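You operate a simulated robot arm through the tools that you are given. There is no shell and no other tool. Be economical: measure what you need, move in short steps, check, and stop when the job is done.

You are at the controls of a simulated two-armed robot. One attempt, no reset.

JOB
On the top of the plywood box, fold the white hand towel in half.

The check looks at the end state, three seconds after you hand in, the way a careful person would. Anything else that was tipped, shoved, dropped, spilled or broken makes it a failure. Flat cloth is picked up by pressing the open fingertips on it (5 to 10 N) and closing them slowly along it; thin cloth reads only 2 to 8 mm in the jaws.

ROBOT AND FRAMES
Two 7-joint arms with two-finger parallel grippers on one trunk, on a base that drives. Base frame: it is fixed to the floor where the robot stands at the start and does not move with it; the origin is under the middle of the robot, x ahead of it, y to its left, z up. Lengths are in mm, angles in degrees, forces in N, time in s.
The left shoulder is at the start at [70, 163, 945], the right one opposite. Places, roughly: top of the plywood box [600, 0, 600]. Payload 3.43 kg a hand.
Tool frame (each hand has its own): the origin (TCP) lies between the finger pads and is the grasp point; the fingertips stand 34 mm ahead of it; z points along the fingers, y is the line along which they close. Largest opening 128 mm; finger width 24, thickness 12; the body of the gripper, 48 by 130 mm, starts 96 mm behind the TCP.
Orientation is told as [roll, pitch, yaw] about the base's x, y, z axes, in that order, counted from this pose: with the fingers straight down and closing along the base's y, the tool's x points along the base's -x, its y along +y and its z along -z.

CONTROLS
- The arms move only by the tool arm_command. It takes "left_motion", "right_motion" or both (then of equal length, played together; a hand with none holds still); each is a list of rows, each an object of numbers (a shift or turn left out is 0, a gripper value left out holds the last): "tx", "ty", "tz": the shift along the tool's x, y, z in units of 100 mm (1.0 is 100 mm); "ax", "ay", "az": the turn, a rotation vector about the tool's x, y, z in units of 90 degrees (1.0 is 90 degrees); "fingers": the gripper command, from -1 (shut) to 1 (fully open), values between in proportion. In form: [{"tx": .., "ty": .., "tz": .., "ax": .., "ay": .., "az": .., "fingers": ..}, ...]. A call has 1 to 10 rows; each row is the pose to reach, as a shift and turn from the pose commanded when the call began, along the tool's axes at that moment. A call with a number of a shift or a turn outside -1 to 1 is refused whole. A row lasts 0.2 s, in which the tool goes at most 50 mm and 8.6 degrees; a call with a longer step from one row to the next is refused whole, and so is a gripper value outside its range. A pose out of reach is approached as far as the arm can. The call stops where the force on the tool passes 40 N (or 10 N more than at its start, if that is more) or the arm is blocked; 0.2 s more then pass. Each finger travels about 153 mm/s and halts on what it meets, pressing with about 32 N; the grip force reading is that of the motor and also rises with nothing between the fingers. The clock runs only during rows and for 0.2 s after the last one: add rows that repeat a pose to give the fingers time. The reply holds the time, the measured pose of the TCP, the force on the tool along the base axes, the opening and the grip force, in the units named above and with some noise.
- Cameras (640 x 400 px; columns grow to the right, rows downward): "scene" is now at [130.5, -16.3, 1157.1]; the picture's right is [-0.18, -0.98, 0.00], its down [-0.71, 0.13, -0.70] and it looks along [0.69, -0.12, -0.72] (base axes); focal length 296 px, centre (320, 200). "left" rides on the left gripper at [76, 11, -160] in its tool frame; the picture's right is [-0.15, 0.99, 0.00], its down [-0.88, -0.13, -0.46] and it looks along [-0.45, -0.07, 0.89] (tool axes); focal length 234 px, centre (320, 200). "right" rides on the right gripper at [76, -11, -160] in its tool frame; the picture's right is [0.15, 0.99, 0.00], its down [-0.88, 0.13, -0.46] and it looks along [-0.45, 0.07, 0.89] (tool axes); focal length 234 px, centre (320, 200). There is no depth. A picture from a camera that has moved, and an enlarged one, comes with that camera's place and axes in the base frame and with its lens.
- capture(camera): a new picture of that camera. It takes no simulated time.
- lift_body(by): slides the trunk up (or, below 0, down) by that many mm; the arms and the scene camera ride with it, the base frame stays. It gives what a move gives, with no picture.
- roll_base(legs): drives the robot by 1 to 6 legs, each [ahead, left, turn to the left] in mm, mm and degrees, along the robot's own axes; the way and the turn of a leg run together, so that a leg with both is an arc; at most 1500 mm and 180 degrees a leg. The arms and the cameras ride along, it lands a little off, and it stops where it bumps. It gives what a move gives.
- pan_tilt(pan, tilt): turns the head with the scene camera to pan (to the left, within 86 degrees either way) and tilt (down, from -29 to 69), counted from straight ahead of the robot. It gives what a move gives.
- close_up(camera, box): a new picture of the part [left, top, right, bottom] of that camera's present view, enlarged. It takes no simulated time.
- sign_off(): hands the job in; it is judged then, once.

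Work in short steps. Places have to be worked out from the pictures, the camera data and where the tool is seen: move nearer, look again, correct. Check each grasp and each placing, and mend what went wrong. You have 120 turns and 88 pictures in all, those below and enlarged ones among them. Open the grippers and draw the arms clear of the work before you hand the job in, unless the task says otherwise; then end with one line.

The tools are called as name(argument=value, ...) on one line, values as JSON. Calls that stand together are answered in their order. arm_command: Moves the arms, as the interface text tells. Its arguments: {"type":"object","properties":{"left_motion":{"type":"array","items":{"type":"object","properties":{"tx":{"type":"number"},"ty":{"type":"number"},"tz":{"type":"number"},"ax":{"type":"number"},"ay":{"type":"number"},"az":{"type":"number"},"fingers":{"type":"number"}}}},"right_motion":{"type":"array","items":{"type":"object","properties":{"tx":{"type":"number"},"ty":{"type":"number"},"tz":{"type":"number"},"ax":{"type":"number"},"ay":{"type":"number"},"az":{"type":"number"},"fingers":{"type":"number"}}}}},"required":[]} The other tools are called the same way: lift_body (by) slides the trunk up or down; roll_base (legs) drives the base; pan_tilt (pan, tilt) turns the head that bears the scene camera; capture (camera) takes a picture; close_up (camera, box) takes an enlarged picture of a part of a camera's view; sign_off () hands the job in.

At the start:

```text
time: 0.0
left_tool_pos: [545.8, 199.0, 855.0]
left_ee_rot: [0.0, -0.1, -0.1]
left_wrist_force: [0.3, -0.1, 0.6]
left_opening: 127.8
left_gripper_force: 0.0
right_tool_pos: [626.3, -219.1, 752.7]
right_ee_rot: [0.0, 0.0, -0.1]
right_wrist_force: [0.4, -0.5, 0.7]
right_opening: 128.0
right_gripper_force: 0.1
trunk travel left (down, up): [-425.0, 515.0]
robot x, y, heading: [1.0, -1.9, -0.2]
head pan, tilt: [-10.1, 45.7]
```

scene: 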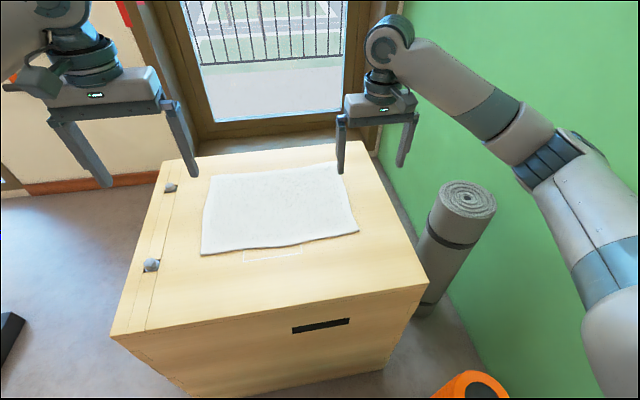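
right: 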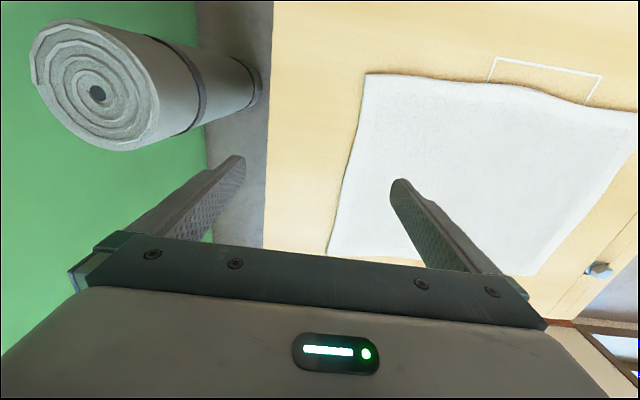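
left: 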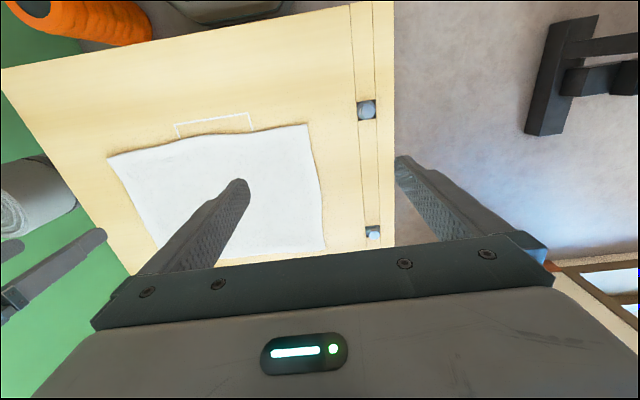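

The towel looks to span about x 545–815, y −180–+180 on a top near z≈600, so I'll fold the near edge over to the far edge with both hands. First I bring each hand above a near corner, fingers partly closed, for a closer look.

arm_command(left_motion=[{"tx": -0.05, "ty": -0.1, "tz": 0.3, "fingers": 0.0}, {"tx": -0.1, "ty": -0.2, "tz": 0.6, "fingers": 0.0}, {"tx": -0.14, "ty": -0.34, "tz": 1.0, "fingers": 0.0}], right_motion=[{"tx": 0.22, "ty": 0.2, "tz": 0.0, "fingers": 0.0}, {"tx": 0.44, "ty": 0.4, "tz": 0.0, "fingers": 0.0}, {"tx": 0.66, "ty": 0.59, "tz": 0.0, "fingers": 0.0}])

capture(camera="left")

capture(camera="right")

capture(camera="scene")

```text
time: 0.8
left_tool_pos: [563.2, 164.7, 754.5]
left_ee_rot: [-0.1, 0.0, 0.0]
left_wrist_force: [-0.2, -0.6, 0.4]
left_opening: 64.1
left_gripper_force: 0.1
right_tool_pos: [560.6, -159.0, 749.8]
right_ee_rot: [-0.1, 0.0, -0.1]
right_wrist_force: [0.7, -0.6, 0.2]
right_opening: 64.0
right_gripper_force: 0.1
trunk travel left (down, up): [-425.0, 515.0]
robot x, y, heading: [0.2, -1.0, 0.2]
head pan, tilt: [-10.1, 45.7]
```

```text
84 pictures are left
camera left: at [485.4, 177.5, 914.6], right [0.15, 0.99, 0.0], down [0.88, -0.13, 0.46], along [0.45, -0.07, -0.89], focal length 234 px, centre (320, 200)
```

left: 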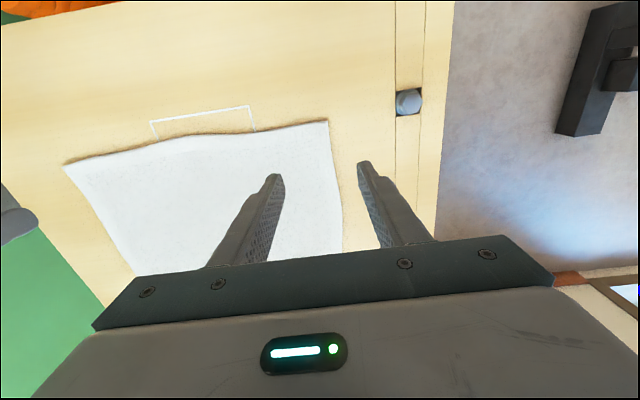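

```text
83 pictures are left
camera right: at [484.7, -170.9, 910.5], right [-0.15, 0.99, 0.0], down [0.88, 0.13, 0.46], along [0.45, 0.07, -0.89], focal length 234 px, centre (320, 200)
```

right: 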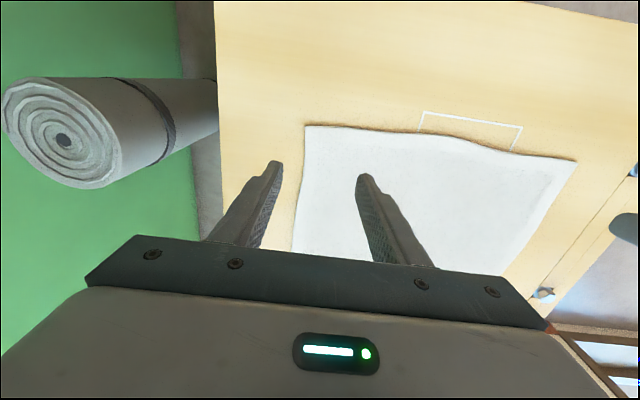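

```text
82 pictures are left
camera scene: at [131.1, -15.9, 1157.1], right [-0.18, -0.98, 0.0], down [-0.71, 0.13, -0.7], along [0.69, -0.12, -0.72], focal length 296 px, centre (320, 200)
```

scene: 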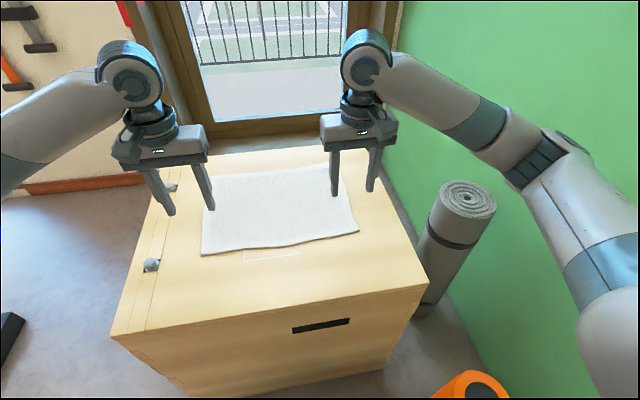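

The corner estimates are left ≈(532,180) and right ≈(537,−180), with the top z between 600 and 620. I move to points about 13 mm inside the near edge and 30 mm in from the corners, narrow the fingers to about 30 mm, and descend to about z 668.

arm_command(left_motion=[{"tx": 0.15, "ty": -0.15, "tz": 0.3, "fingers": -0.53}, {"tx": 0.15, "ty": -0.15, "tz": 0.6, "fingers": -0.53}, {"tx": 0.15, "ty": -0.15, "tz": 0.85, "fingers": -0.53}, {"tx": 0.15, "ty": -0.15, "tz": 0.85, "fingers": -0.53}], right_motion=[{"tx": 0.1, "ty": 0.09, "tz": 0.3, "fingers": -0.53}, {"tx": 0.1, "ty": 0.09, "tz": 0.6, "fingers": -0.53}, {"tx": 0.1, "ty": 0.09, "tz": 0.82, "fingers": -0.53}, {"tx": 0.1, "ty": 0.09, "tz": 0.82, "fingers": -0.53}])

capture(camera="left")

capture(camera="right")

close_up(camera="scene", box=[140, 130, 400, 292])

```text
time: 1.8
left_tool_pos: [546.8, 149.4, 668.8]
left_ee_rot: [0.0, -0.1, 0.1]
left_wrist_force: [-0.5, 0.5, -0.8]
left_opening: 30.1
left_gripper_force: 0.0
right_tool_pos: [550.6, -150.6, 670.3]
right_ee_rot: [0.0, 0.0, 0.0]
right_wrist_force: [0.2, -0.7, -0.6]
right_opening: 30.0
right_gripper_force: 0.0
trunk travel left (down, up): [-425.0, 515.0]
robot x, y, heading: [0.3, -1.9, 0.1]
head pan, tilt: [-10.1, 45.7]
```

```text
81 pictures are left
camera left: at [469.7, 161.4, 830.2], right [0.15, 0.99, 0.0], down [0.88, -0.13, 0.46], along [0.45, -0.07, -0.89], focal length 234 px, centre (320, 200)
```

left: 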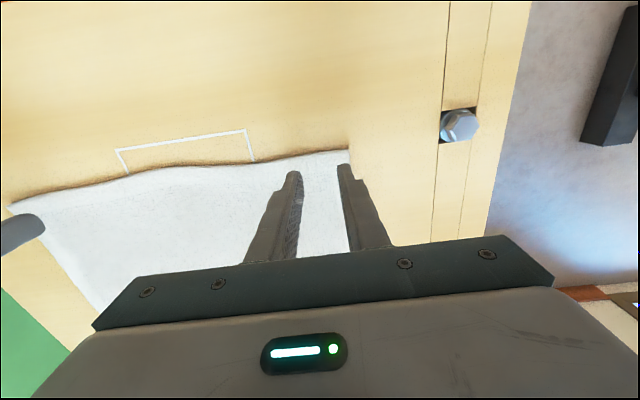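

```text
80 pictures are left
camera right: at [474.5, -163.4, 829.0], right [-0.15, 0.99, 0.0], down [0.88, 0.13, 0.46], along [0.45, 0.07, -0.89], focal length 234 px, centre (320, 200)
```

right: 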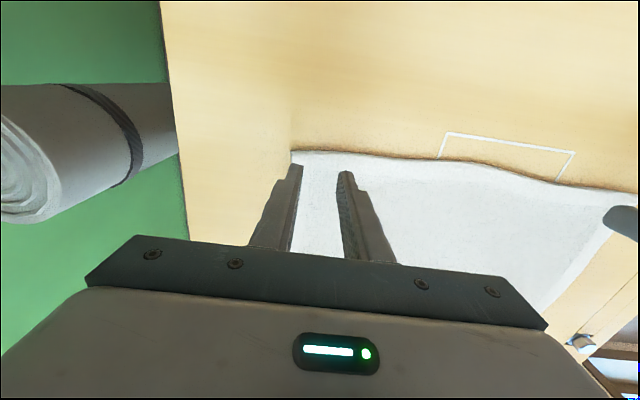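

```text
2.46 times, centred on (270, 211) of scene
camera zoom: at [130.3, -16.4, 1157.2], right [-0.18, -0.98, 0.0], down [-0.71, 0.13, -0.7], along [0.69, -0.12, -0.72], focal length 728 px, centre (443, 173)
```

zoom: 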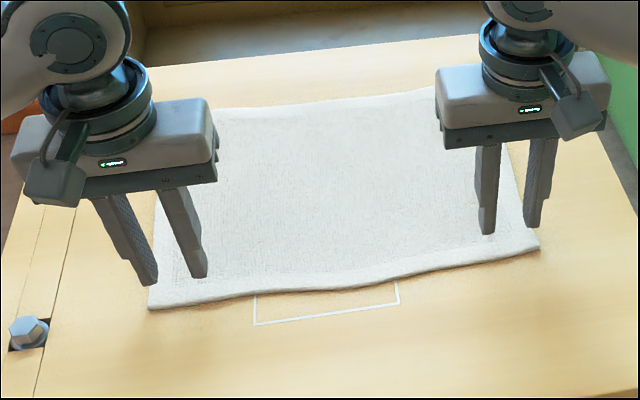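

Corners confirmed near (535,180) and (540,−182), so both fingertip pairs are over cloth. I descend slowly to feel for contact.

arm_command(left_motion=[{"tz": 0.08}, {"tz": 0.16}, {"tz": 0.2}, {"tz": 0.24}], right_motion=[{"tz": 0.08}, {"tz": 0.16}, {"tz": 0.2}, {"tz": 0.24}])

```text
time: 2.8
left_tool_pos: [545.2, 149.1, 647.5]
left_ee_rot: [-0.1, -0.1, 0.1]
left_wrist_force: [1.2, 0.1, 5.7]
left_opening: 29.9
left_gripper_force: 0.1
right_tool_pos: [551.0, -150.0, 648.6]
right_ee_rot: [0.0, -0.1, 0.0]
right_wrist_force: [1.0, -0.2, 6.6]
right_opening: 30.0
right_gripper_force: 0.0
trunk travel left (down, up): [-425.0, 515.0]
robot x, y, heading: [2.9, -0.5, 0.2]
head pan, tilt: [-10.1, 45.7]
```

Both hands press with about 6 N at TCP z≈648. I add 1 mm and close slowly.

arm_command(left_motion=[{"tz": 0.01, "fingers": -0.6}, {"tz": 0.01, "fingers": -0.67}, {"tz": 0.01, "fingers": -0.74}, {"tz": 0.01, "fingers": -0.81}, {"tz": 0.01, "fingers": -0.87}, {"tz": 0.01, "fingers": -0.93}, {"tz": 0.01, "fingers": -1}, {"tz": 0.01, "fingers": -1}, {"tz": 0.01, "fingers": -1}], right_motion=[{"tz": 0.01, "fingers": -0.6}, {"tz": 0.01, "fingers": -0.67}, {"tz": 0.01, "fingers": -0.74}, {"tz": 0.01, "fingers": -0.81}, {"tz": 0.01, "fingers": -0.87}, {"tz": 0.01, "fingers": -0.93}, {"tz": 0.01, "fingers": -1}, {"tz": 0.01, "fingers": -1}, {"tz": 0.01, "fingers": -1}])

capture(camera="left")

close_up(camera="scene", box=[140, 130, 400, 292])

```text
time: 4.8
left_tool_pos: [544.5, 150.0, 647.0]
left_ee_rot: [0.0, -0.1, 0.0]
left_wrist_force: [0.5, -0.5, 10.7]
left_opening: 0.2
left_gripper_force: 32.5
right_tool_pos: [549.6, -151.6, 647.6]
right_ee_rot: [0.1, -0.2, 0.0]
right_wrist_force: [0.7, 1.3, 19.8]
right_opening: 4.4
right_gripper_force: 31.7
trunk travel left (down, up): [-425.0, 515.0]
robot x, y, heading: [-3.1, -2.1, 0.1]
head pan, tilt: [-10.1, 45.7]
```

```text
78 pictures are left
camera left: at [468.0, 162.0, 807.0], right [0.15, 0.99, 0.0], down [0.88, -0.13, 0.46], along [0.45, -0.07, -0.89], focal length 234 px, centre (320, 200)
```

left: 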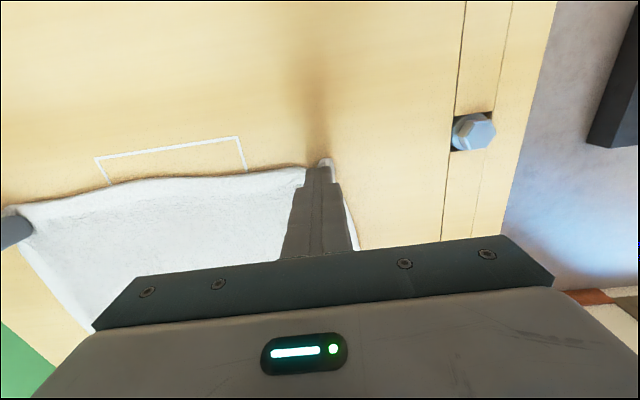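

```text
2.46 times, centred on (270, 211) of scene
camera zoom: at [128.0, -16.1, 1157.5], right [-0.18, -0.98, 0.0], down [-0.7, 0.13, -0.7], along [0.69, -0.12, -0.71], focal length 728 px, centre (443, 173)
```

zoom: 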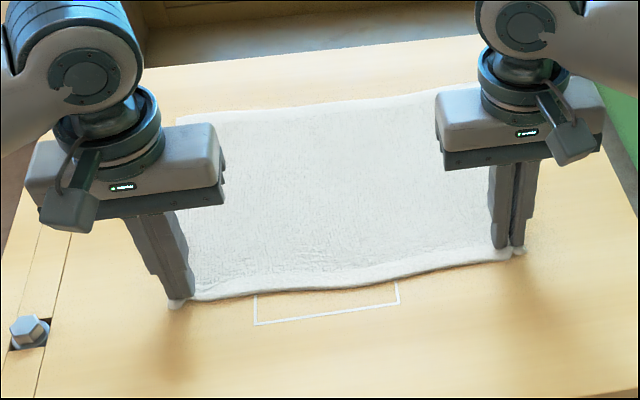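

The right holds cloth (4.4 mm), but the left reads 0.2, so it missed. I lift the left by 25 mm, reopen it and look, while the right stays put.

arm_command(left_motion=[{"tz": -0.02, "fingers": -0.53}, {"tz": -0.25, "fingers": -0.53}, {"tz": -0.25, "fingers": -0.53}])

capture(camera="left")

close_up(camera="scene", box=[140, 130, 400, 292])

```text
time: 5.6
left_tool_pos: [543.9, 149.9, 671.5]
left_ee_rot: [0.0, -0.1, -0.1]
left_wrist_force: [-0.1, -0.7, 1.0]
left_opening: 30.2
left_gripper_force: 0.1
right_tool_pos: [550.4, -151.1, 646.1]
right_ee_rot: [0.0, -0.3, -0.1]
right_wrist_force: [-1.8, -1.1, 24.8]
right_opening: 4.3
right_gripper_force: 32.4
trunk travel left (down, up): [-425.0, 515.0]
robot x, y, heading: [1.1, -1.5, 0.1]
head pan, tilt: [-10.1, 45.7]
```

```text
76 pictures are left
camera left: at [467.6, 161.5, 831.6], right [0.15, 0.99, 0.0], down [0.88, -0.13, 0.46], along [0.45, -0.07, -0.89], focal length 234 px, centre (320, 200)
```

left: 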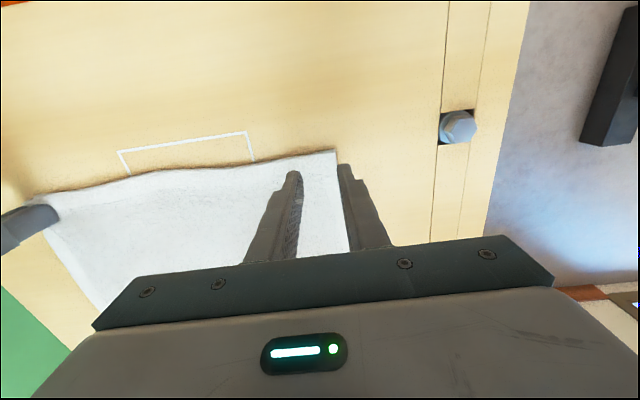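

```text
2.46 times, centred on (270, 211) of scene
camera zoom: at [128.3, -16.0, 1157.4], right [-0.18, -0.98, 0.0], down [-0.7, 0.13, -0.7], along [0.69, -0.12, -0.71], focal length 728 px, centre (443, 173)
```

zoom: 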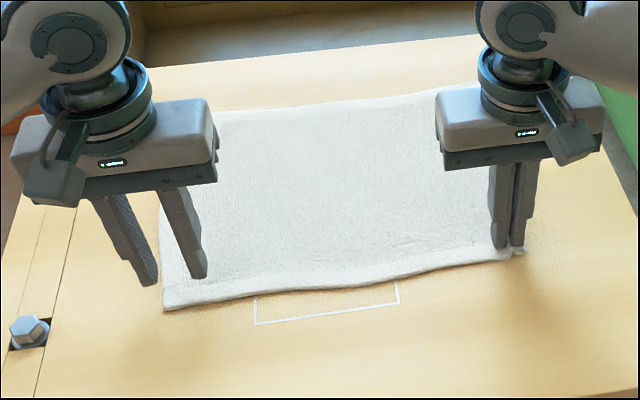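

The left corner has slid to about (530,167). I shift the left hand 14 mm inward and 4 mm forward and press again, and ease the right up 2 mm because it presses at 25 N.

arm_command(left_motion=[{"tx": -0.04, "ty": -0.14, "tz": 0.0}, {"tx": -0.04, "ty": -0.14, "tz": 0.12}, {"tx": -0.04, "ty": -0.14, "tz": 0.2}, {"tx": -0.04, "ty": -0.14, "tz": 0.25}, {"tx": -0.04, "ty": -0.14, "tz": 0.28}, {"tx": -0.04, "ty": -0.14, "tz": 0.28}], right_motion=[{"tz": -0.02}, {"tz": -0.02}, {"tz": -0.02}, {"tz": -0.02}, {"tz": -0.02}, {"tz": -0.02}])

```text
time: 7.0
left_tool_pos: [549.5, 136.5, 646.0]
left_ee_rot: [-0.1, -0.4, -0.1]
left_wrist_force: [-1.5, 3.2, 39.7]
left_opening: 30.0
left_gripper_force: 0.0
right_tool_pos: [548.9, -150.8, 649.1]
right_ee_rot: [0.0, -0.1, 0.0]
right_wrist_force: [1.6, 0.2, 1.2]
right_opening: 4.2
right_gripper_force: 32.2
trunk travel left (down, up): [-425.0, 515.0]
robot x, y, heading: [1.4, -0.4, 0.0]
head pan, tilt: [-10.1, 45.7]
```

That's 40 N, too hard, so I back off a couple of mm.

arm_command(left_motion=[{"tz": -0.025}, {"tz": -0.025}])

```text
time: 7.6
left_tool_pos: [549.0, 134.6, 647.0]
left_ee_rot: [0.0, -0.3, 0.1]
left_wrist_force: [7.1, 2.4, 32.4]
left_opening: 29.7
left_gripper_force: 0.1
right_tool_pos: [549.1, -151.8, 648.0]
right_ee_rot: [0.1, -0.1, 0.1]
right_wrist_force: [0.0, 0.3, 2.1]
right_opening: 3.8
right_gripper_force: 32.2
trunk travel left (down, up): [-425.0, 515.0]
robot x, y, heading: [3.2, -0.3, -0.1]
head pan, tilt: [-10.1, 45.7]
```

Still 32 N, so I raise another few mm.

arm_command(left_motion=[{"tz": -0.03}, {"tz": -0.03}])

```text
time: 8.2
left_tool_pos: [548.2, 134.9, 647.4]
left_ee_rot: [0.0, 0.1, 0.0]
left_wrist_force: [1.6, 0.9, 10.1]
left_opening: 30.1
left_gripper_force: 0.1
right_tool_pos: [550.0, -151.1, 648.1]
right_ee_rot: [0.0, -0.1, 0.1]
right_wrist_force: [-1.3, -0.1, 6.2]
right_opening: 4.1
right_gripper_force: 31.5
trunk travel left (down, up): [-425.0, 515.0]
robot x, y, heading: [1.1, 2.0, 0.1]
head pan, tilt: [-10.1, 45.7]
```

The left now presses at 10 N; I close it slowly.

arm_command(left_motion=[{"fingers": -0.6}, {"fingers": -0.66}, {"fingers": -0.72}, {"fingers": -0.78}, {"fingers": -0.84}, {"fingers": -0.9}, {"fingers": -0.96}, {"fingers": -1}, {"fingers": -1}, {"fingers": -1}])

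capture(camera="left")

close_up(camera="scene", box=[140, 130, 400, 292])

```text
time: 10.4
left_tool_pos: [550.0, 135.5, 648.8]
left_ee_rot: [0.1, 0.1, -0.1]
left_wrist_force: [0.1, -1.3, 2.7]
left_opening: 2.6
left_gripper_force: 31.5
right_tool_pos: [551.3, -150.9, 648.0]
right_ee_rot: [0.1, -0.1, -0.1]
right_wrist_force: [-1.4, 0.1, 6.9]
right_opening: 4.2
right_gripper_force: 31.1
trunk travel left (down, up): [-425.0, 515.0]
robot x, y, heading: [-2.3, 1.4, -0.1]
head pan, tilt: [-10.1, 45.7]
```

```text
74 pictures are left
camera left: at [472.7, 147.6, 808.3], right [0.15, 0.99, 0.0], down [0.88, -0.13, 0.46], along [0.45, -0.07, -0.89], focal length 234 px, centre (320, 200)
```

left: 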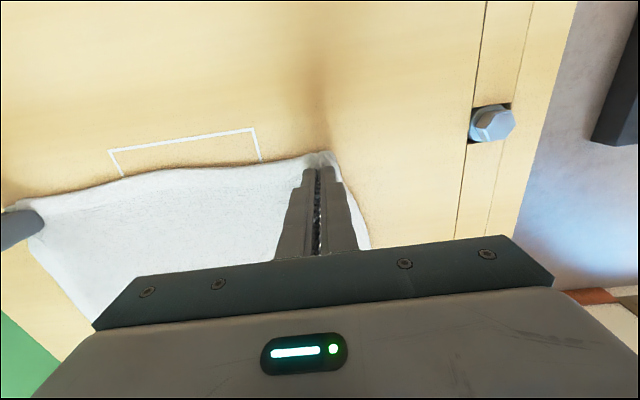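

```text
2.46 times, centred on (270, 211) of scene
camera zoom: at [129.6, -16.3, 1157.2], right [-0.18, -0.98, 0.0], down [-0.7, 0.13, -0.7], along [0.69, -0.12, -0.72], focal length 728 px, centre (443, 173)
```

zoom: 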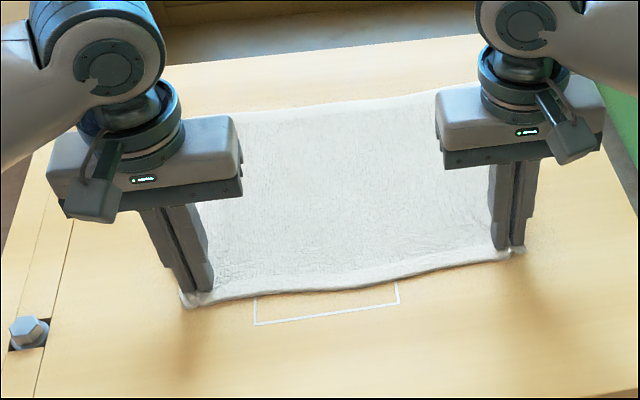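

Both read cloth now (2.6 and 4.2 mm). I lift both slowly by 50 mm, drifting forward 10 mm, and check.

arm_command(left_motion=[{"tz": -0.1}, {"tx": -0.05, "tz": -0.25}, {"tx": -0.1, "tz": -0.4}, {"tx": -0.1, "tz": -0.5}], right_motion=[{"tz": -0.1}, {"tx": -0.05, "tz": -0.25}, {"tx": -0.1, "tz": -0.4}, {"tx": -0.1, "tz": -0.5}])

capture(camera="scene")

```text
time: 11.4
left_tool_pos: [559.9, 135.1, 698.5]
left_ee_rot: [0.0, 0.0, 0.0]
left_wrist_force: [1.4, -2.4, 0.5]
left_opening: 2.7
left_gripper_force: 32.6
right_tool_pos: [560.9, -151.5, 696.6]
right_ee_rot: [0.0, 0.0, 0.0]
right_wrist_force: [0.3, 1.3, -1.0]
right_opening: 4.1
right_gripper_force: 31.9
trunk travel left (down, up): [-425.0, 515.0]
robot x, y, heading: [-0.9, -1.4, 0.0]
head pan, tilt: [-10.1, 45.7]
```

```text
72 pictures are left
camera scene: at [130.4, -16.3, 1157.1], right [-0.18, -0.98, 0.0], down [-0.71, 0.13, -0.7], along [0.69, -0.12, -0.72], focal length 296 px, centre (320, 200)
```

scene: 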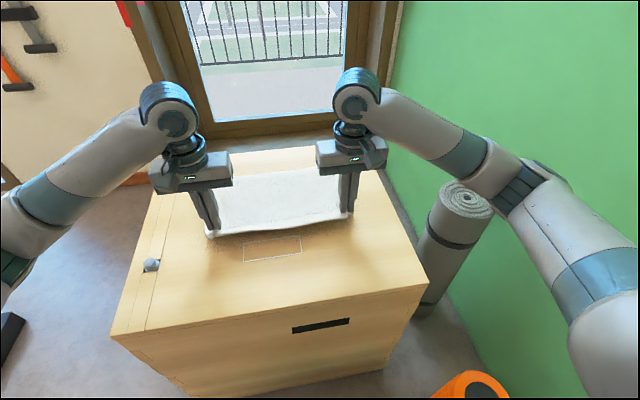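

Both corners are lifted. The far edge should lie at about x 790–802, with the fold line near x≈667. I carry both hands up and forward along an arc to just short of the fold line.

arm_command(left_motion=[{"tx": -0.1, "tz": -0.13}, {"tx": -0.2, "tz": -0.26}, {"tx": -0.33, "tz": -0.38}, {"tx": -0.47, "tz": -0.48}, {"tx": -0.62, "tz": -0.56}, {"tx": -0.78, "tz": -0.6}, {"tx": -0.95, "tz": -0.62}], right_motion=[{"tx": -0.1, "tz": -0.13}, {"tx": -0.2, "tz": -0.26}, {"tx": -0.33, "tz": -0.38}, {"tx": -0.47, "tz": -0.48}, {"tx": -0.62, "tz": -0.56}, {"tx": -0.78, "tz": -0.6}, {"tx": -0.95, "tz": -0.62}])

capture(camera="scene")

capture(camera="right")

```text
time: 13.0
left_tool_pos: [655.0, 134.3, 760.1]
left_ee_rot: [0.0, 0.1, 0.0]
left_wrist_force: [0.3, -1.5, 0.2]
left_opening: 2.8
left_gripper_force: 31.8
right_tool_pos: [655.5, -150.7, 760.7]
right_ee_rot: [0.0, 0.0, 0.0]
right_wrist_force: [0.7, 1.9, -0.1]
right_opening: 3.9
right_gripper_force: 32.0
trunk travel left (down, up): [-425.0, 515.0]
robot x, y, heading: [-0.2, -1.2, 0.0]
head pan, tilt: [-10.1, 45.7]
```

```text
71 pictures are left
camera scene: at [130.9, -16.3, 1157.0], right [-0.18, -0.98, 0.0], down [-0.71, 0.13, -0.7], along [0.69, -0.12, -0.72], focal length 296 px, centre (320, 200)
```

scene: 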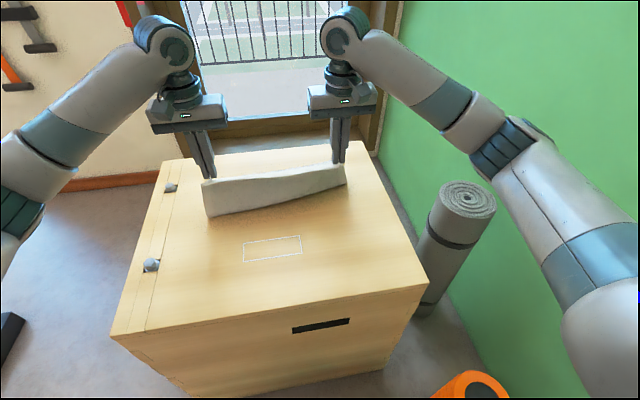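

```text
70 pictures are left
camera right: at [579.8, -163.1, 918.9], right [-0.15, 0.99, 0.0], down [0.88, 0.13, 0.46], along [0.45, 0.07, -0.89], focal length 234 px, centre (320, 200)
```

right: 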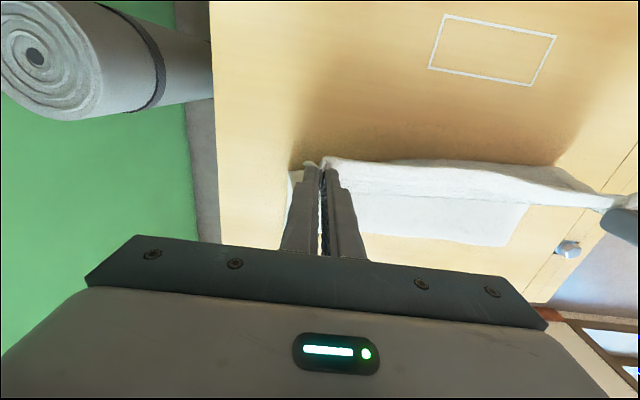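

The towel is half lifted and hanging cleanly. I check the far edge's position with the left camera and an enlargement before laying it down.

capture(camera="left")

close_up(camera="right", box=[260, 120, 640, 300])

close_up(camera="scene", box=[150, 110, 400, 266])

```text
69 pictures are left
camera left: at [578.2, 147.8, 920.0], right [0.15, 0.99, 0.0], down [0.88, -0.13, 0.46], along [0.45, -0.07, -0.89], focal length 234 px, centre (320, 200)
```

left: 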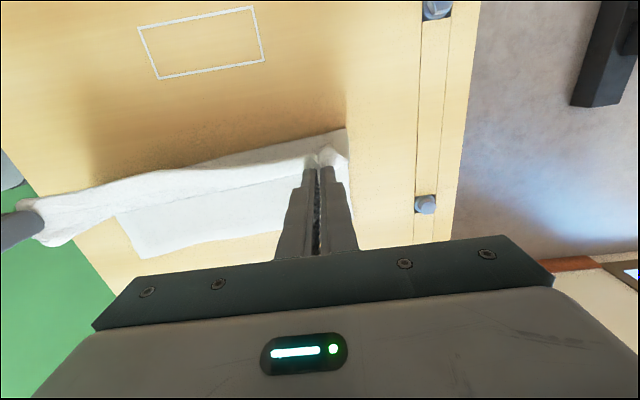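

```text
1.68 times, centred on (450, 210) of right
camera zoom: at [579.8, -163.1, 918.9], right [-0.15, 0.99, 0.0], down [0.88, 0.13, 0.46], along [0.45, 0.07, -0.89], focal length 394 px, centre (101, 183)
```

zoom: 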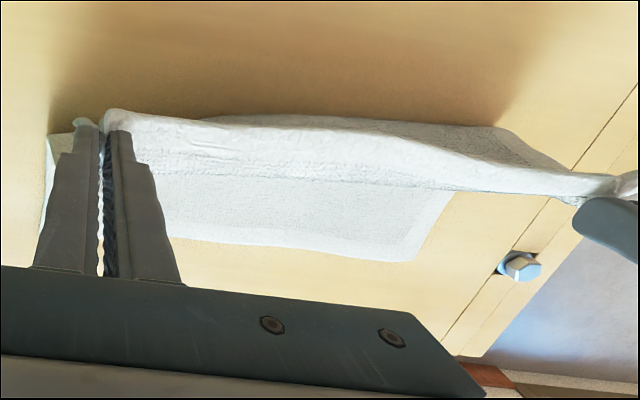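

```text
2.56 times, centred on (275, 188) of scene
camera zoom: at [130.9, -16.3, 1157.0], right [-0.18, -0.98, 0.0], down [-0.71, 0.13, -0.7], along [0.69, -0.12, -0.72], focal length 757 px, centre (435, 231)
```

zoom: 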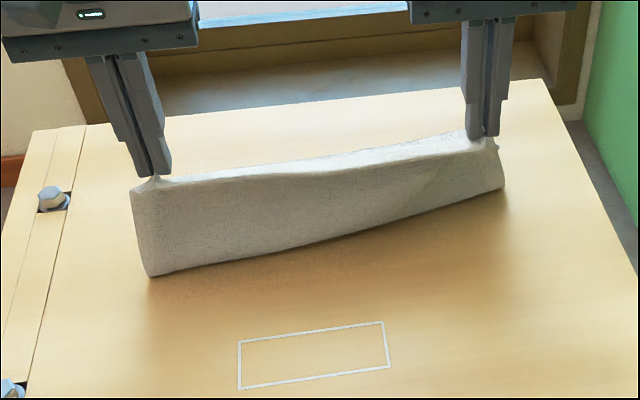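

The far edge now runs from about (775,170) to (798,−189), slightly skewed, so the right hand must go about 19 mm further than the left. I advance to a height of about 705 and recheck.

arm_command(left_motion=[{"tx": -0.18, "tz": 0.01}, {"tx": -0.35, "tz": 0.06}, {"tx": -0.52, "tz": 0.16}, {"tx": -0.67, "tz": 0.28}, {"tx": -0.8, "tz": 0.42}, {"tx": -0.92, "tz": 0.58}], right_motion=[{"tx": -0.2, "tz": 0.01}, {"tx": -0.4, "tz": 0.06}, {"tx": -0.58, "tz": 0.16}, {"tx": -0.75, "tz": 0.28}, {"tx": -0.89, "tz": 0.42}, {"tx": -1.0, "tz": 0.58}])

capture(camera="left")

capture(camera="right")

close_up(camera="scene", box=[150, 110, 400, 266])

```text
time: 14.4
left_tool_pos: [747.0, 136.9, 699.9]
left_ee_rot: [0.0, 0.1, -0.1]
left_wrist_force: [-0.2, -1.9, -0.4]
left_opening: 2.8
left_gripper_force: 32.1
right_tool_pos: [755.9, -150.4, 700.2]
right_ee_rot: [-0.1, 0.0, 0.1]
right_wrist_force: [0.0, 2.1, -0.1]
right_opening: 4.2
right_gripper_force: 31.6
trunk travel left (down, up): [-425.0, 515.0]
robot x, y, heading: [-0.0, 0.5, 0.0]
head pan, tilt: [-10.1, 45.7]
```

```text
66 pictures are left
camera left: at [670.4, 147.9, 860.3], right [0.15, 0.99, 0.0], down [0.88, -0.13, 0.45], along [0.45, -0.07, -0.89], focal length 234 px, centre (320, 200)
```

left: 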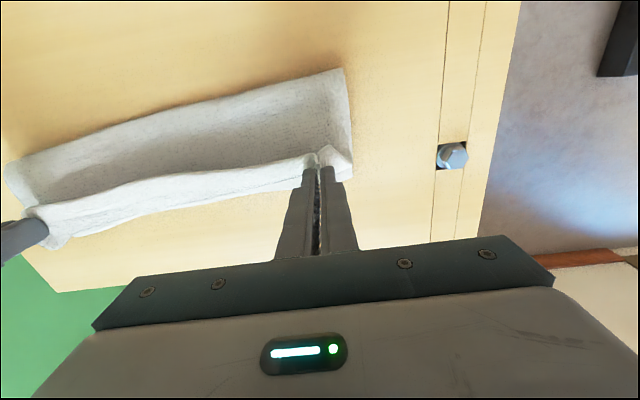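

```text
65 pictures are left
camera right: at [679.8, -163.4, 859.4], right [-0.15, 0.99, 0.0], down [0.88, 0.13, 0.45], along [0.45, 0.07, -0.89], focal length 234 px, centre (320, 200)
```

right: 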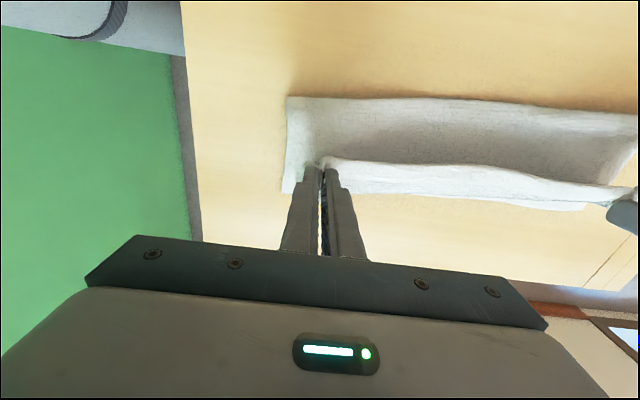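

```text
2.56 times, centred on (275, 188) of scene
camera zoom: at [131.3, -16.4, 1157.0], right [-0.18, -0.98, 0.0], down [-0.71, 0.13, -0.7], along [0.69, -0.12, -0.72], focal length 757 px, centre (435, 231)
```

zoom: 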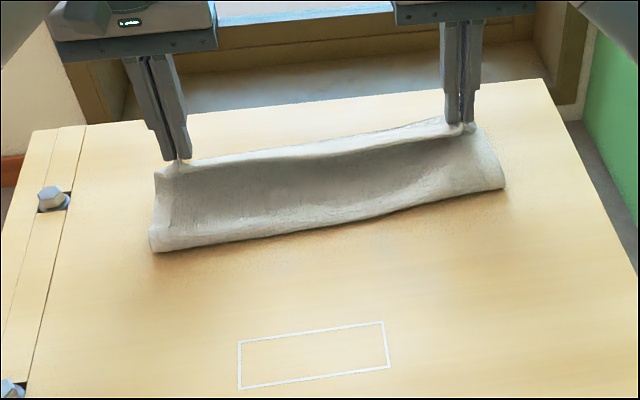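

The far edge is at about (770,173)→(800,−185), so the grip targets are left x≈760 and right x≈785. I lower onto it.

arm_command(left_motion=[{"tx": -0.06, "tz": 0.15}, {"tx": -0.1, "tz": 0.3}, {"tx": -0.13, "tz": 0.38}, {"tx": -0.13, "tz": 0.43}], right_motion=[{"tx": -0.12, "tz": 0.15}, {"tx": -0.22, "tz": 0.3}, {"tx": -0.29, "tz": 0.38}, {"tx": -0.29, "tz": 0.43}])

capture(camera="left")

capture(camera="right")

close_up(camera="scene", box=[150, 110, 400, 266])

```text
time: 15.4
left_tool_pos: [760.2, 135.7, 659.6]
left_ee_rot: [0.0, 0.0, 0.0]
left_wrist_force: [0.7, -2.6, 1.6]
left_opening: 2.6
left_gripper_force: 31.8
right_tool_pos: [784.3, -149.8, 658.4]
right_ee_rot: [0.0, 0.0, 0.0]
right_wrist_force: [-1.2, 3.2, 1.8]
right_opening: 4.1
right_gripper_force: 32.1
trunk travel left (down, up): [-425.0, 515.0]
robot x, y, heading: [1.6, 0.4, -0.2]
head pan, tilt: [-10.1, 45.7]
```

```text
63 pictures are left
camera left: at [683.2, 147.6, 819.0], right [0.15, 0.99, 0.0], down [0.88, -0.13, 0.46], along [0.45, -0.07, -0.89], focal length 234 px, centre (320, 200)
```

left: 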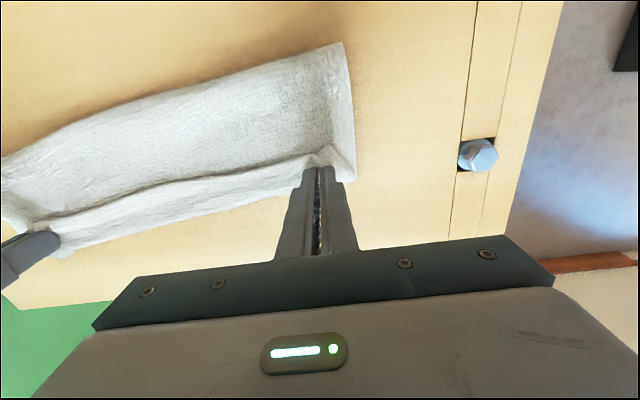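

```text
62 pictures are left
camera right: at [708.3, -163.3, 817.6], right [-0.15, 0.99, 0.0], down [0.88, 0.13, 0.46], along [0.45, 0.07, -0.89], focal length 234 px, centre (320, 200)
```

right: 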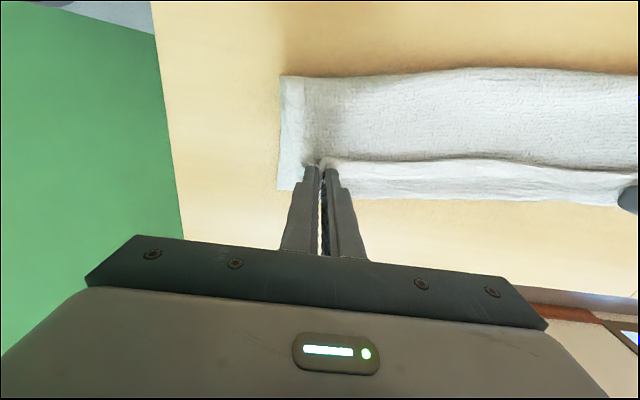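

```text
2.56 times, centred on (275, 188) of scene
camera zoom: at [130.2, -16.4, 1157.2], right [-0.18, -0.98, 0.0], down [-0.71, 0.13, -0.7], along [0.69, -0.12, -0.72], focal length 757 px, centre (435, 231)
```

zoom: 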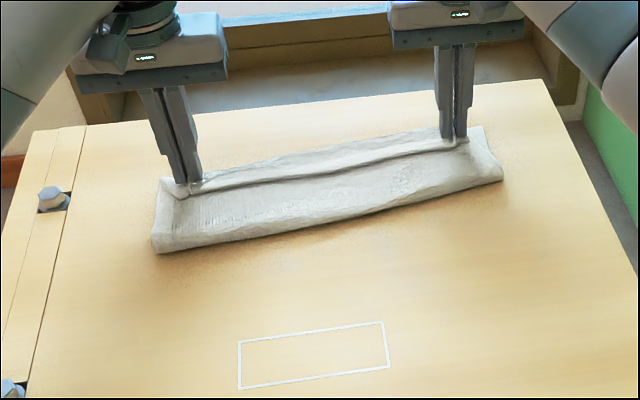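

The grips sit about 15–20 mm short of the far edge, which is roughly where the corners were pinched. I release gently to a 20 mm opening, rise straight up and look at how it settles.

arm_command(left_motion=[{"tz": 0.02, "fingers": -0.9}, {"tz": 0.02, "fingers": -0.8}, {"tz": 0.02, "fingers": -0.7}, {"tz": 0.02, "fingers": -0.7}, {"tz": -0.1, "fingers": -0.7}, {"tz": -0.4, "fingers": -0.7}, {"tz": -0.8, "fingers": -0.7}], right_motion=[{"tz": 0.02, "fingers": -0.9}, {"tz": 0.02, "fingers": -0.8}, {"tz": 0.02, "fingers": -0.7}, {"tz": 0.02, "fingers": -0.7}, {"tz": -0.1, "fingers": -0.7}, {"tz": -0.4, "fingers": -0.7}, {"tz": -0.8, "fingers": -0.7}])

capture(camera="left")

capture(camera="right")

close_up(camera="scene", box=[150, 110, 400, 266])

```text
time: 17.0
left_tool_pos: [756.7, 135.3, 740.6]
left_ee_rot: [-0.1, 0.0, 0.0]
left_wrist_force: [0.0, -0.4, -1.1]
left_opening: 19.2
left_gripper_force: 0.1
right_tool_pos: [784.0, -150.6, 739.1]
right_ee_rot: [-0.1, 0.0, 0.0]
right_wrist_force: [-0.6, -0.9, 0.4]
right_opening: 19.1
right_gripper_force: 0.1
trunk travel left (down, up): [-425.0, 515.0]
robot x, y, heading: [0.7, -3.5, -0.1]
head pan, tilt: [-10.1, 45.7]
```

```text
60 pictures are left
camera left: at [681.1, 148.5, 900.2], right [0.15, 0.99, 0.0], down [0.88, -0.13, 0.46], along [0.45, -0.07, -0.89], focal length 234 px, centre (320, 200)
```

left: 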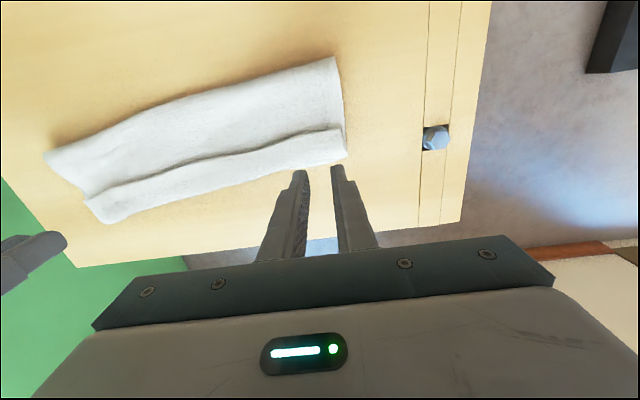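

```text
59 pictures are left
camera right: at [707.2, -162.7, 898.3], right [-0.15, 0.99, 0.0], down [0.88, 0.13, 0.46], along [0.45, 0.07, -0.89], focal length 234 px, centre (320, 200)
```

right: 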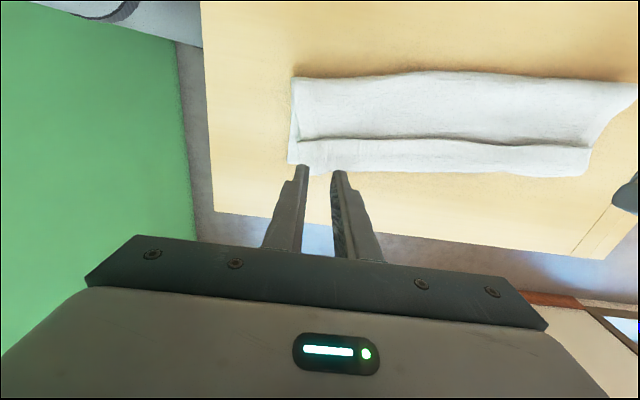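

```text
2.56 times, centred on (275, 188) of scene
camera zoom: at [129.2, -16.0, 1157.2], right [-0.18, -0.98, 0.0], down [-0.7, 0.13, -0.7], along [0.69, -0.12, -0.72], focal length 757 px, centre (435, 231)
```

zoom: 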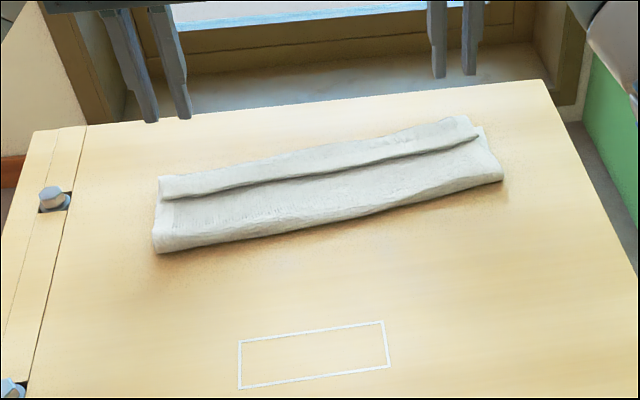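

The cloth lies down, with a strip about 35 mm wide along the far edge. I enlarge to see which layer that strip is.

close_up(camera="left", box=[200, 40, 380, 180])

close_up(camera="right", box=[270, 60, 450, 190])

close_up(camera="scene", box=[300, 140, 360, 190])

```text
2.86 times, centred on (290, 110) of left
camera zoom: at [681.1, 148.5, 900.2], right [0.15, 0.99, 0.0], down [0.88, -0.13, 0.46], along [0.45, -0.07, -0.89], focal length 669 px, centre (406, 457)
```

zoom: 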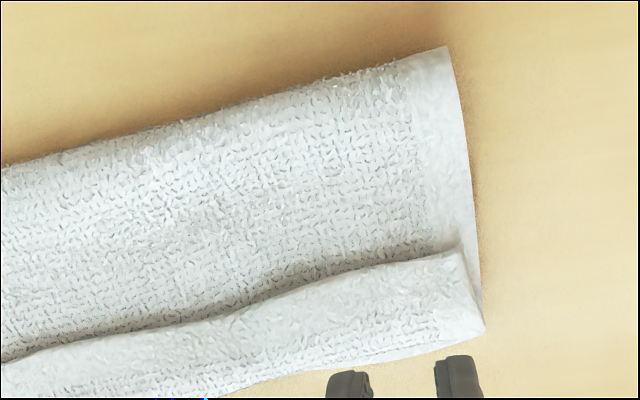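

```text
3.08 times, centred on (360, 125) of right
camera zoom: at [707.2, -162.7, 898.3], right [-0.15, 0.99, 0.0], down [0.88, 0.13, 0.46], along [0.45, 0.07, -0.89], focal length 720 px, centre (197, 431)
```

zoom: 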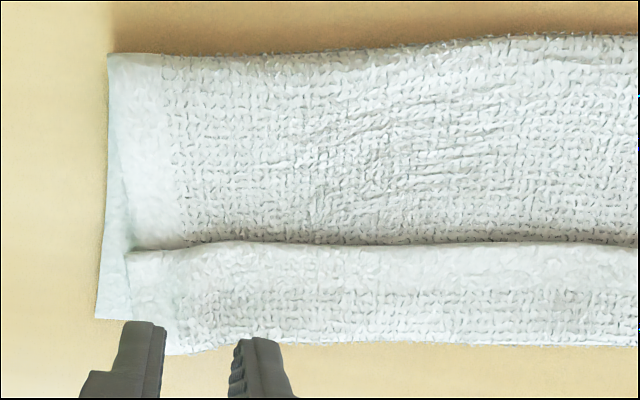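

```text
8.00 times, centred on (330, 165) of scene
camera zoom: at [129.2, -16.0, 1157.2], right [-0.18, -0.98, 0.0], down [-0.7, 0.13, -0.7], along [0.69, -0.12, -0.72], focal length 2365 px, centre (240, 480)
```

zoom: 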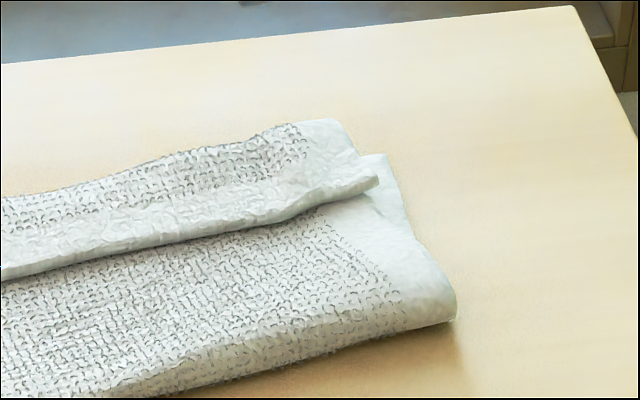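

The top layer's edge curled back toward me as a flap about 40 mm wide, and because my first grip was deep, the crease also ended up about 25 mm too far forward. I'll re-pinch the flap's free edge shallowly (left edge ≈(733,137), right ≈(770,−151)), partly unfold, and refold with the right lengths.

arm_command(left_motion=[{"tx": 0.12, "tz": 0.1, "fingers": -0.5}, {"tx": 0.23, "ty": 0.02, "tz": 0.3, "fingers": -0.5}, {"tx": 0.23, "ty": 0.02, "tz": 0.5, "fingers": -0.5}, {"tx": 0.23, "ty": 0.02, "tz": 0.64, "fingers": -0.5}, {"tx": 0.23, "ty": 0.02, "tz": 0.64, "fingers": -0.5}], right_motion=[{"tx": 0.06, "tz": 0.1, "fingers": -0.5}, {"tx": 0.12, "tz": 0.3, "fingers": -0.5}, {"tx": 0.12, "tz": 0.5, "fingers": -0.5}, {"tx": 0.12, "tz": 0.64, "fingers": -0.5}, {"tx": 0.12, "tz": 0.64, "fingers": -0.5}])

close_up(camera="left", box=[220, 60, 420, 200])

close_up(camera="right", box=[220, 60, 420, 200])

close_up(camera="scene", box=[190, 120, 370, 232])

```text
time: 18.2
left_tool_pos: [736.9, 137.4, 675.8]
left_ee_rot: [0.0, -0.1, 0.0]
left_wrist_force: [-0.1, -0.5, 0.1]
left_opening: 32.0
left_gripper_force: 0.1
right_tool_pos: [773.0, -151.7, 673.8]
right_ee_rot: [0.0, -0.1, 0.0]
right_wrist_force: [0.6, -1.0, -0.2]
right_opening: 32.0
right_gripper_force: 0.1
trunk travel left (down, up): [-425.0, 515.0]
robot x, y, heading: [-0.4, -1.8, -0.2]
head pan, tilt: [-10.1, 45.7]
```

```text
2.86 times, centred on (320, 130) of left
camera zoom: at [659.4, 150.0, 835.6], right [0.15, 0.99, 0.0], down [0.88, -0.13, 0.46], along [0.45, -0.07, -0.89], focal length 669 px, centre (320, 400)
```

zoom: 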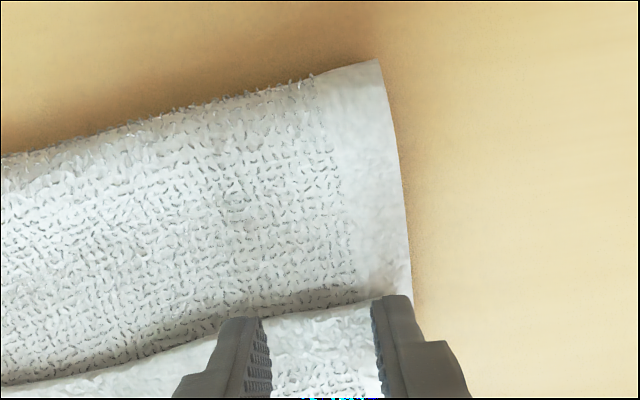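

```text
2.86 times, centred on (320, 130) of right
camera zoom: at [696.2, -163.3, 833.5], right [-0.15, 0.99, 0.0], down [0.88, 0.13, 0.46], along [0.45, 0.07, -0.89], focal length 669 px, centre (320, 400)
```

zoom: 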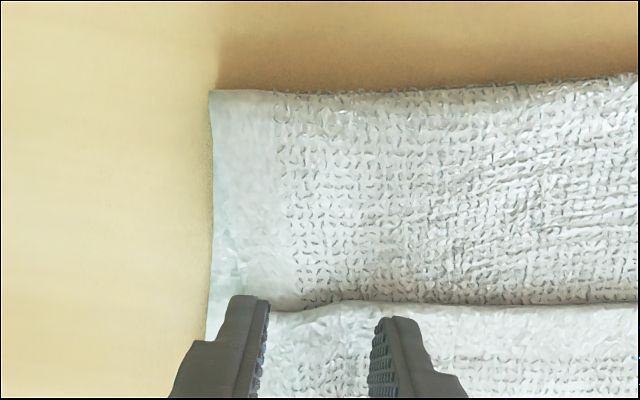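

```text
3.56 times, centred on (280, 176) of scene
camera zoom: at [130.3, -16.4, 1157.2], right [-0.18, -0.98, 0.0], down [-0.71, 0.13, -0.7], along [0.69, -0.12, -0.72], focal length 1051 px, centre (462, 285)
```

zoom: 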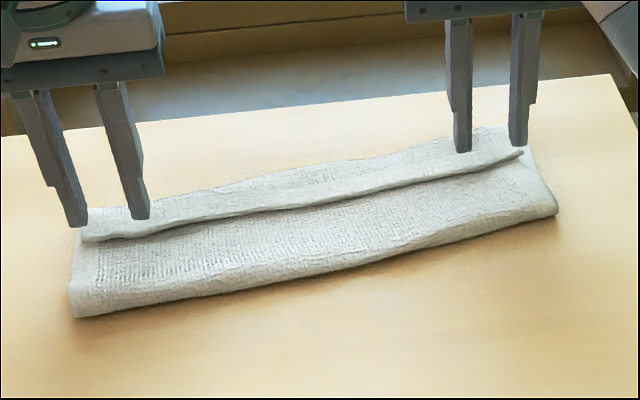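

The free edge is at x≈732 (left) and 764 (right). I back off a little so the overlap is about 12 mm, shift both inward 5 mm and descend to contact.

arm_command(left_motion=[{"tx": 0.05, "ty": -0.05, "tz": 0.03}, {"tx": 0.05, "ty": -0.05, "tz": 0.07}, {"tx": 0.05, "ty": -0.05, "tz": 0.1}, {"tx": 0.05, "ty": -0.05, "tz": 0.13}], right_motion=[{"tx": 0.08, "ty": 0.05, "tz": 0.03}, {"tx": 0.08, "ty": 0.05, "tz": 0.06}, {"tx": 0.08, "ty": 0.05, "tz": 0.09}, {"tx": 0.08, "ty": 0.05, "tz": 0.12}])

```text
time: 19.2
left_tool_pos: [731.1, 131.5, 662.4]
left_ee_rot: [-0.1, 0.0, 0.0]
left_wrist_force: [0.7, 0.4, 0.1]
left_opening: 32.1
left_gripper_force: 0.0
right_tool_pos: [765.7, -145.9, 662.2]
right_ee_rot: [0.1, 0.0, 0.0]
right_wrist_force: [-0.1, -0.2, 0.3]
right_opening: 31.9
right_gripper_force: 0.0
trunk travel left (down, up): [-425.0, 515.0]
robot x, y, heading: [-0.5, -1.6, -0.0]
head pan, tilt: [-10.1, 45.7]
```

No contact yet; I continue down in small steps.

arm_command(left_motion=[{"tz": 0.02}, {"tz": 0.04}, {"tz": 0.06}, {"tz": 0.06}], right_motion=[{"tz": 0.02}, {"tz": 0.04}, {"tz": 0.06}, {"tz": 0.06}])

```text
time: 20.2
left_tool_pos: [730.5, 132.4, 656.5]
left_ee_rot: [-0.1, 0.0, 0.0]
left_wrist_force: [0.6, -0.2, 1.6]
left_opening: 31.9
left_gripper_force: 0.1
right_tool_pos: [765.0, -147.0, 655.1]
right_ee_rot: [0.0, -0.1, -0.1]
right_wrist_force: [0.5, 0.6, 1.8]
right_opening: 32.2
right_gripper_force: 0.2
trunk travel left (down, up): [-425.0, 515.0]
robot x, y, heading: [-2.4, 0.6, 0.1]
head pan, tilt: [-10.1, 45.7]
```

Light contact (under 2 N). I go 2 mm further.

arm_command(left_motion=[{"tz": 0.01}, {"tz": 0.02}, {"tz": 0.02}], right_motion=[{"tz": 0.01}, {"tz": 0.02}, {"tz": 0.02}])

```text
time: 21.0
left_tool_pos: [731.0, 132.0, 654.6]
left_ee_rot: [0.0, 0.0, 0.0]
left_wrist_force: [0.5, -1.4, 2.9]
left_opening: 32.1
left_gripper_force: 0.1
right_tool_pos: [764.3, -145.7, 654.8]
right_ee_rot: [0.1, 0.0, 0.0]
right_wrist_force: [1.3, -0.9, 2.0]
right_opening: 31.8
right_gripper_force: 0.3
trunk travel left (down, up): [-425.0, 515.0]
robot x, y, heading: [2.4, -1.9, 0.2]
head pan, tilt: [-10.1, 45.7]
```

Still soft (2–3 N). Another 2 mm should give 5–8 N.

arm_command(left_motion=[{"tz": 0.01}, {"tz": 0.015}, {"tz": 0.015}], right_motion=[{"tz": 0.01}, {"tz": 0.02}, {"tz": 0.02}])

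```text
time: 21.8
left_tool_pos: [731.4, 132.3, 652.7]
left_ee_rot: [0.0, 0.0, 0.0]
left_wrist_force: [0.5, -0.1, 5.9]
left_opening: 32.1
left_gripper_force: 0.1
right_tool_pos: [764.2, -145.6, 653.4]
right_ee_rot: [0.0, -0.1, 0.0]
right_wrist_force: [2.2, -1.3, 6.1]
right_opening: 31.9
right_gripper_force: 0.0
trunk travel left (down, up): [-425.0, 515.0]
robot x, y, heading: [1.6, 1.7, 0.0]
head pan, tilt: [-10.1, 45.7]
```

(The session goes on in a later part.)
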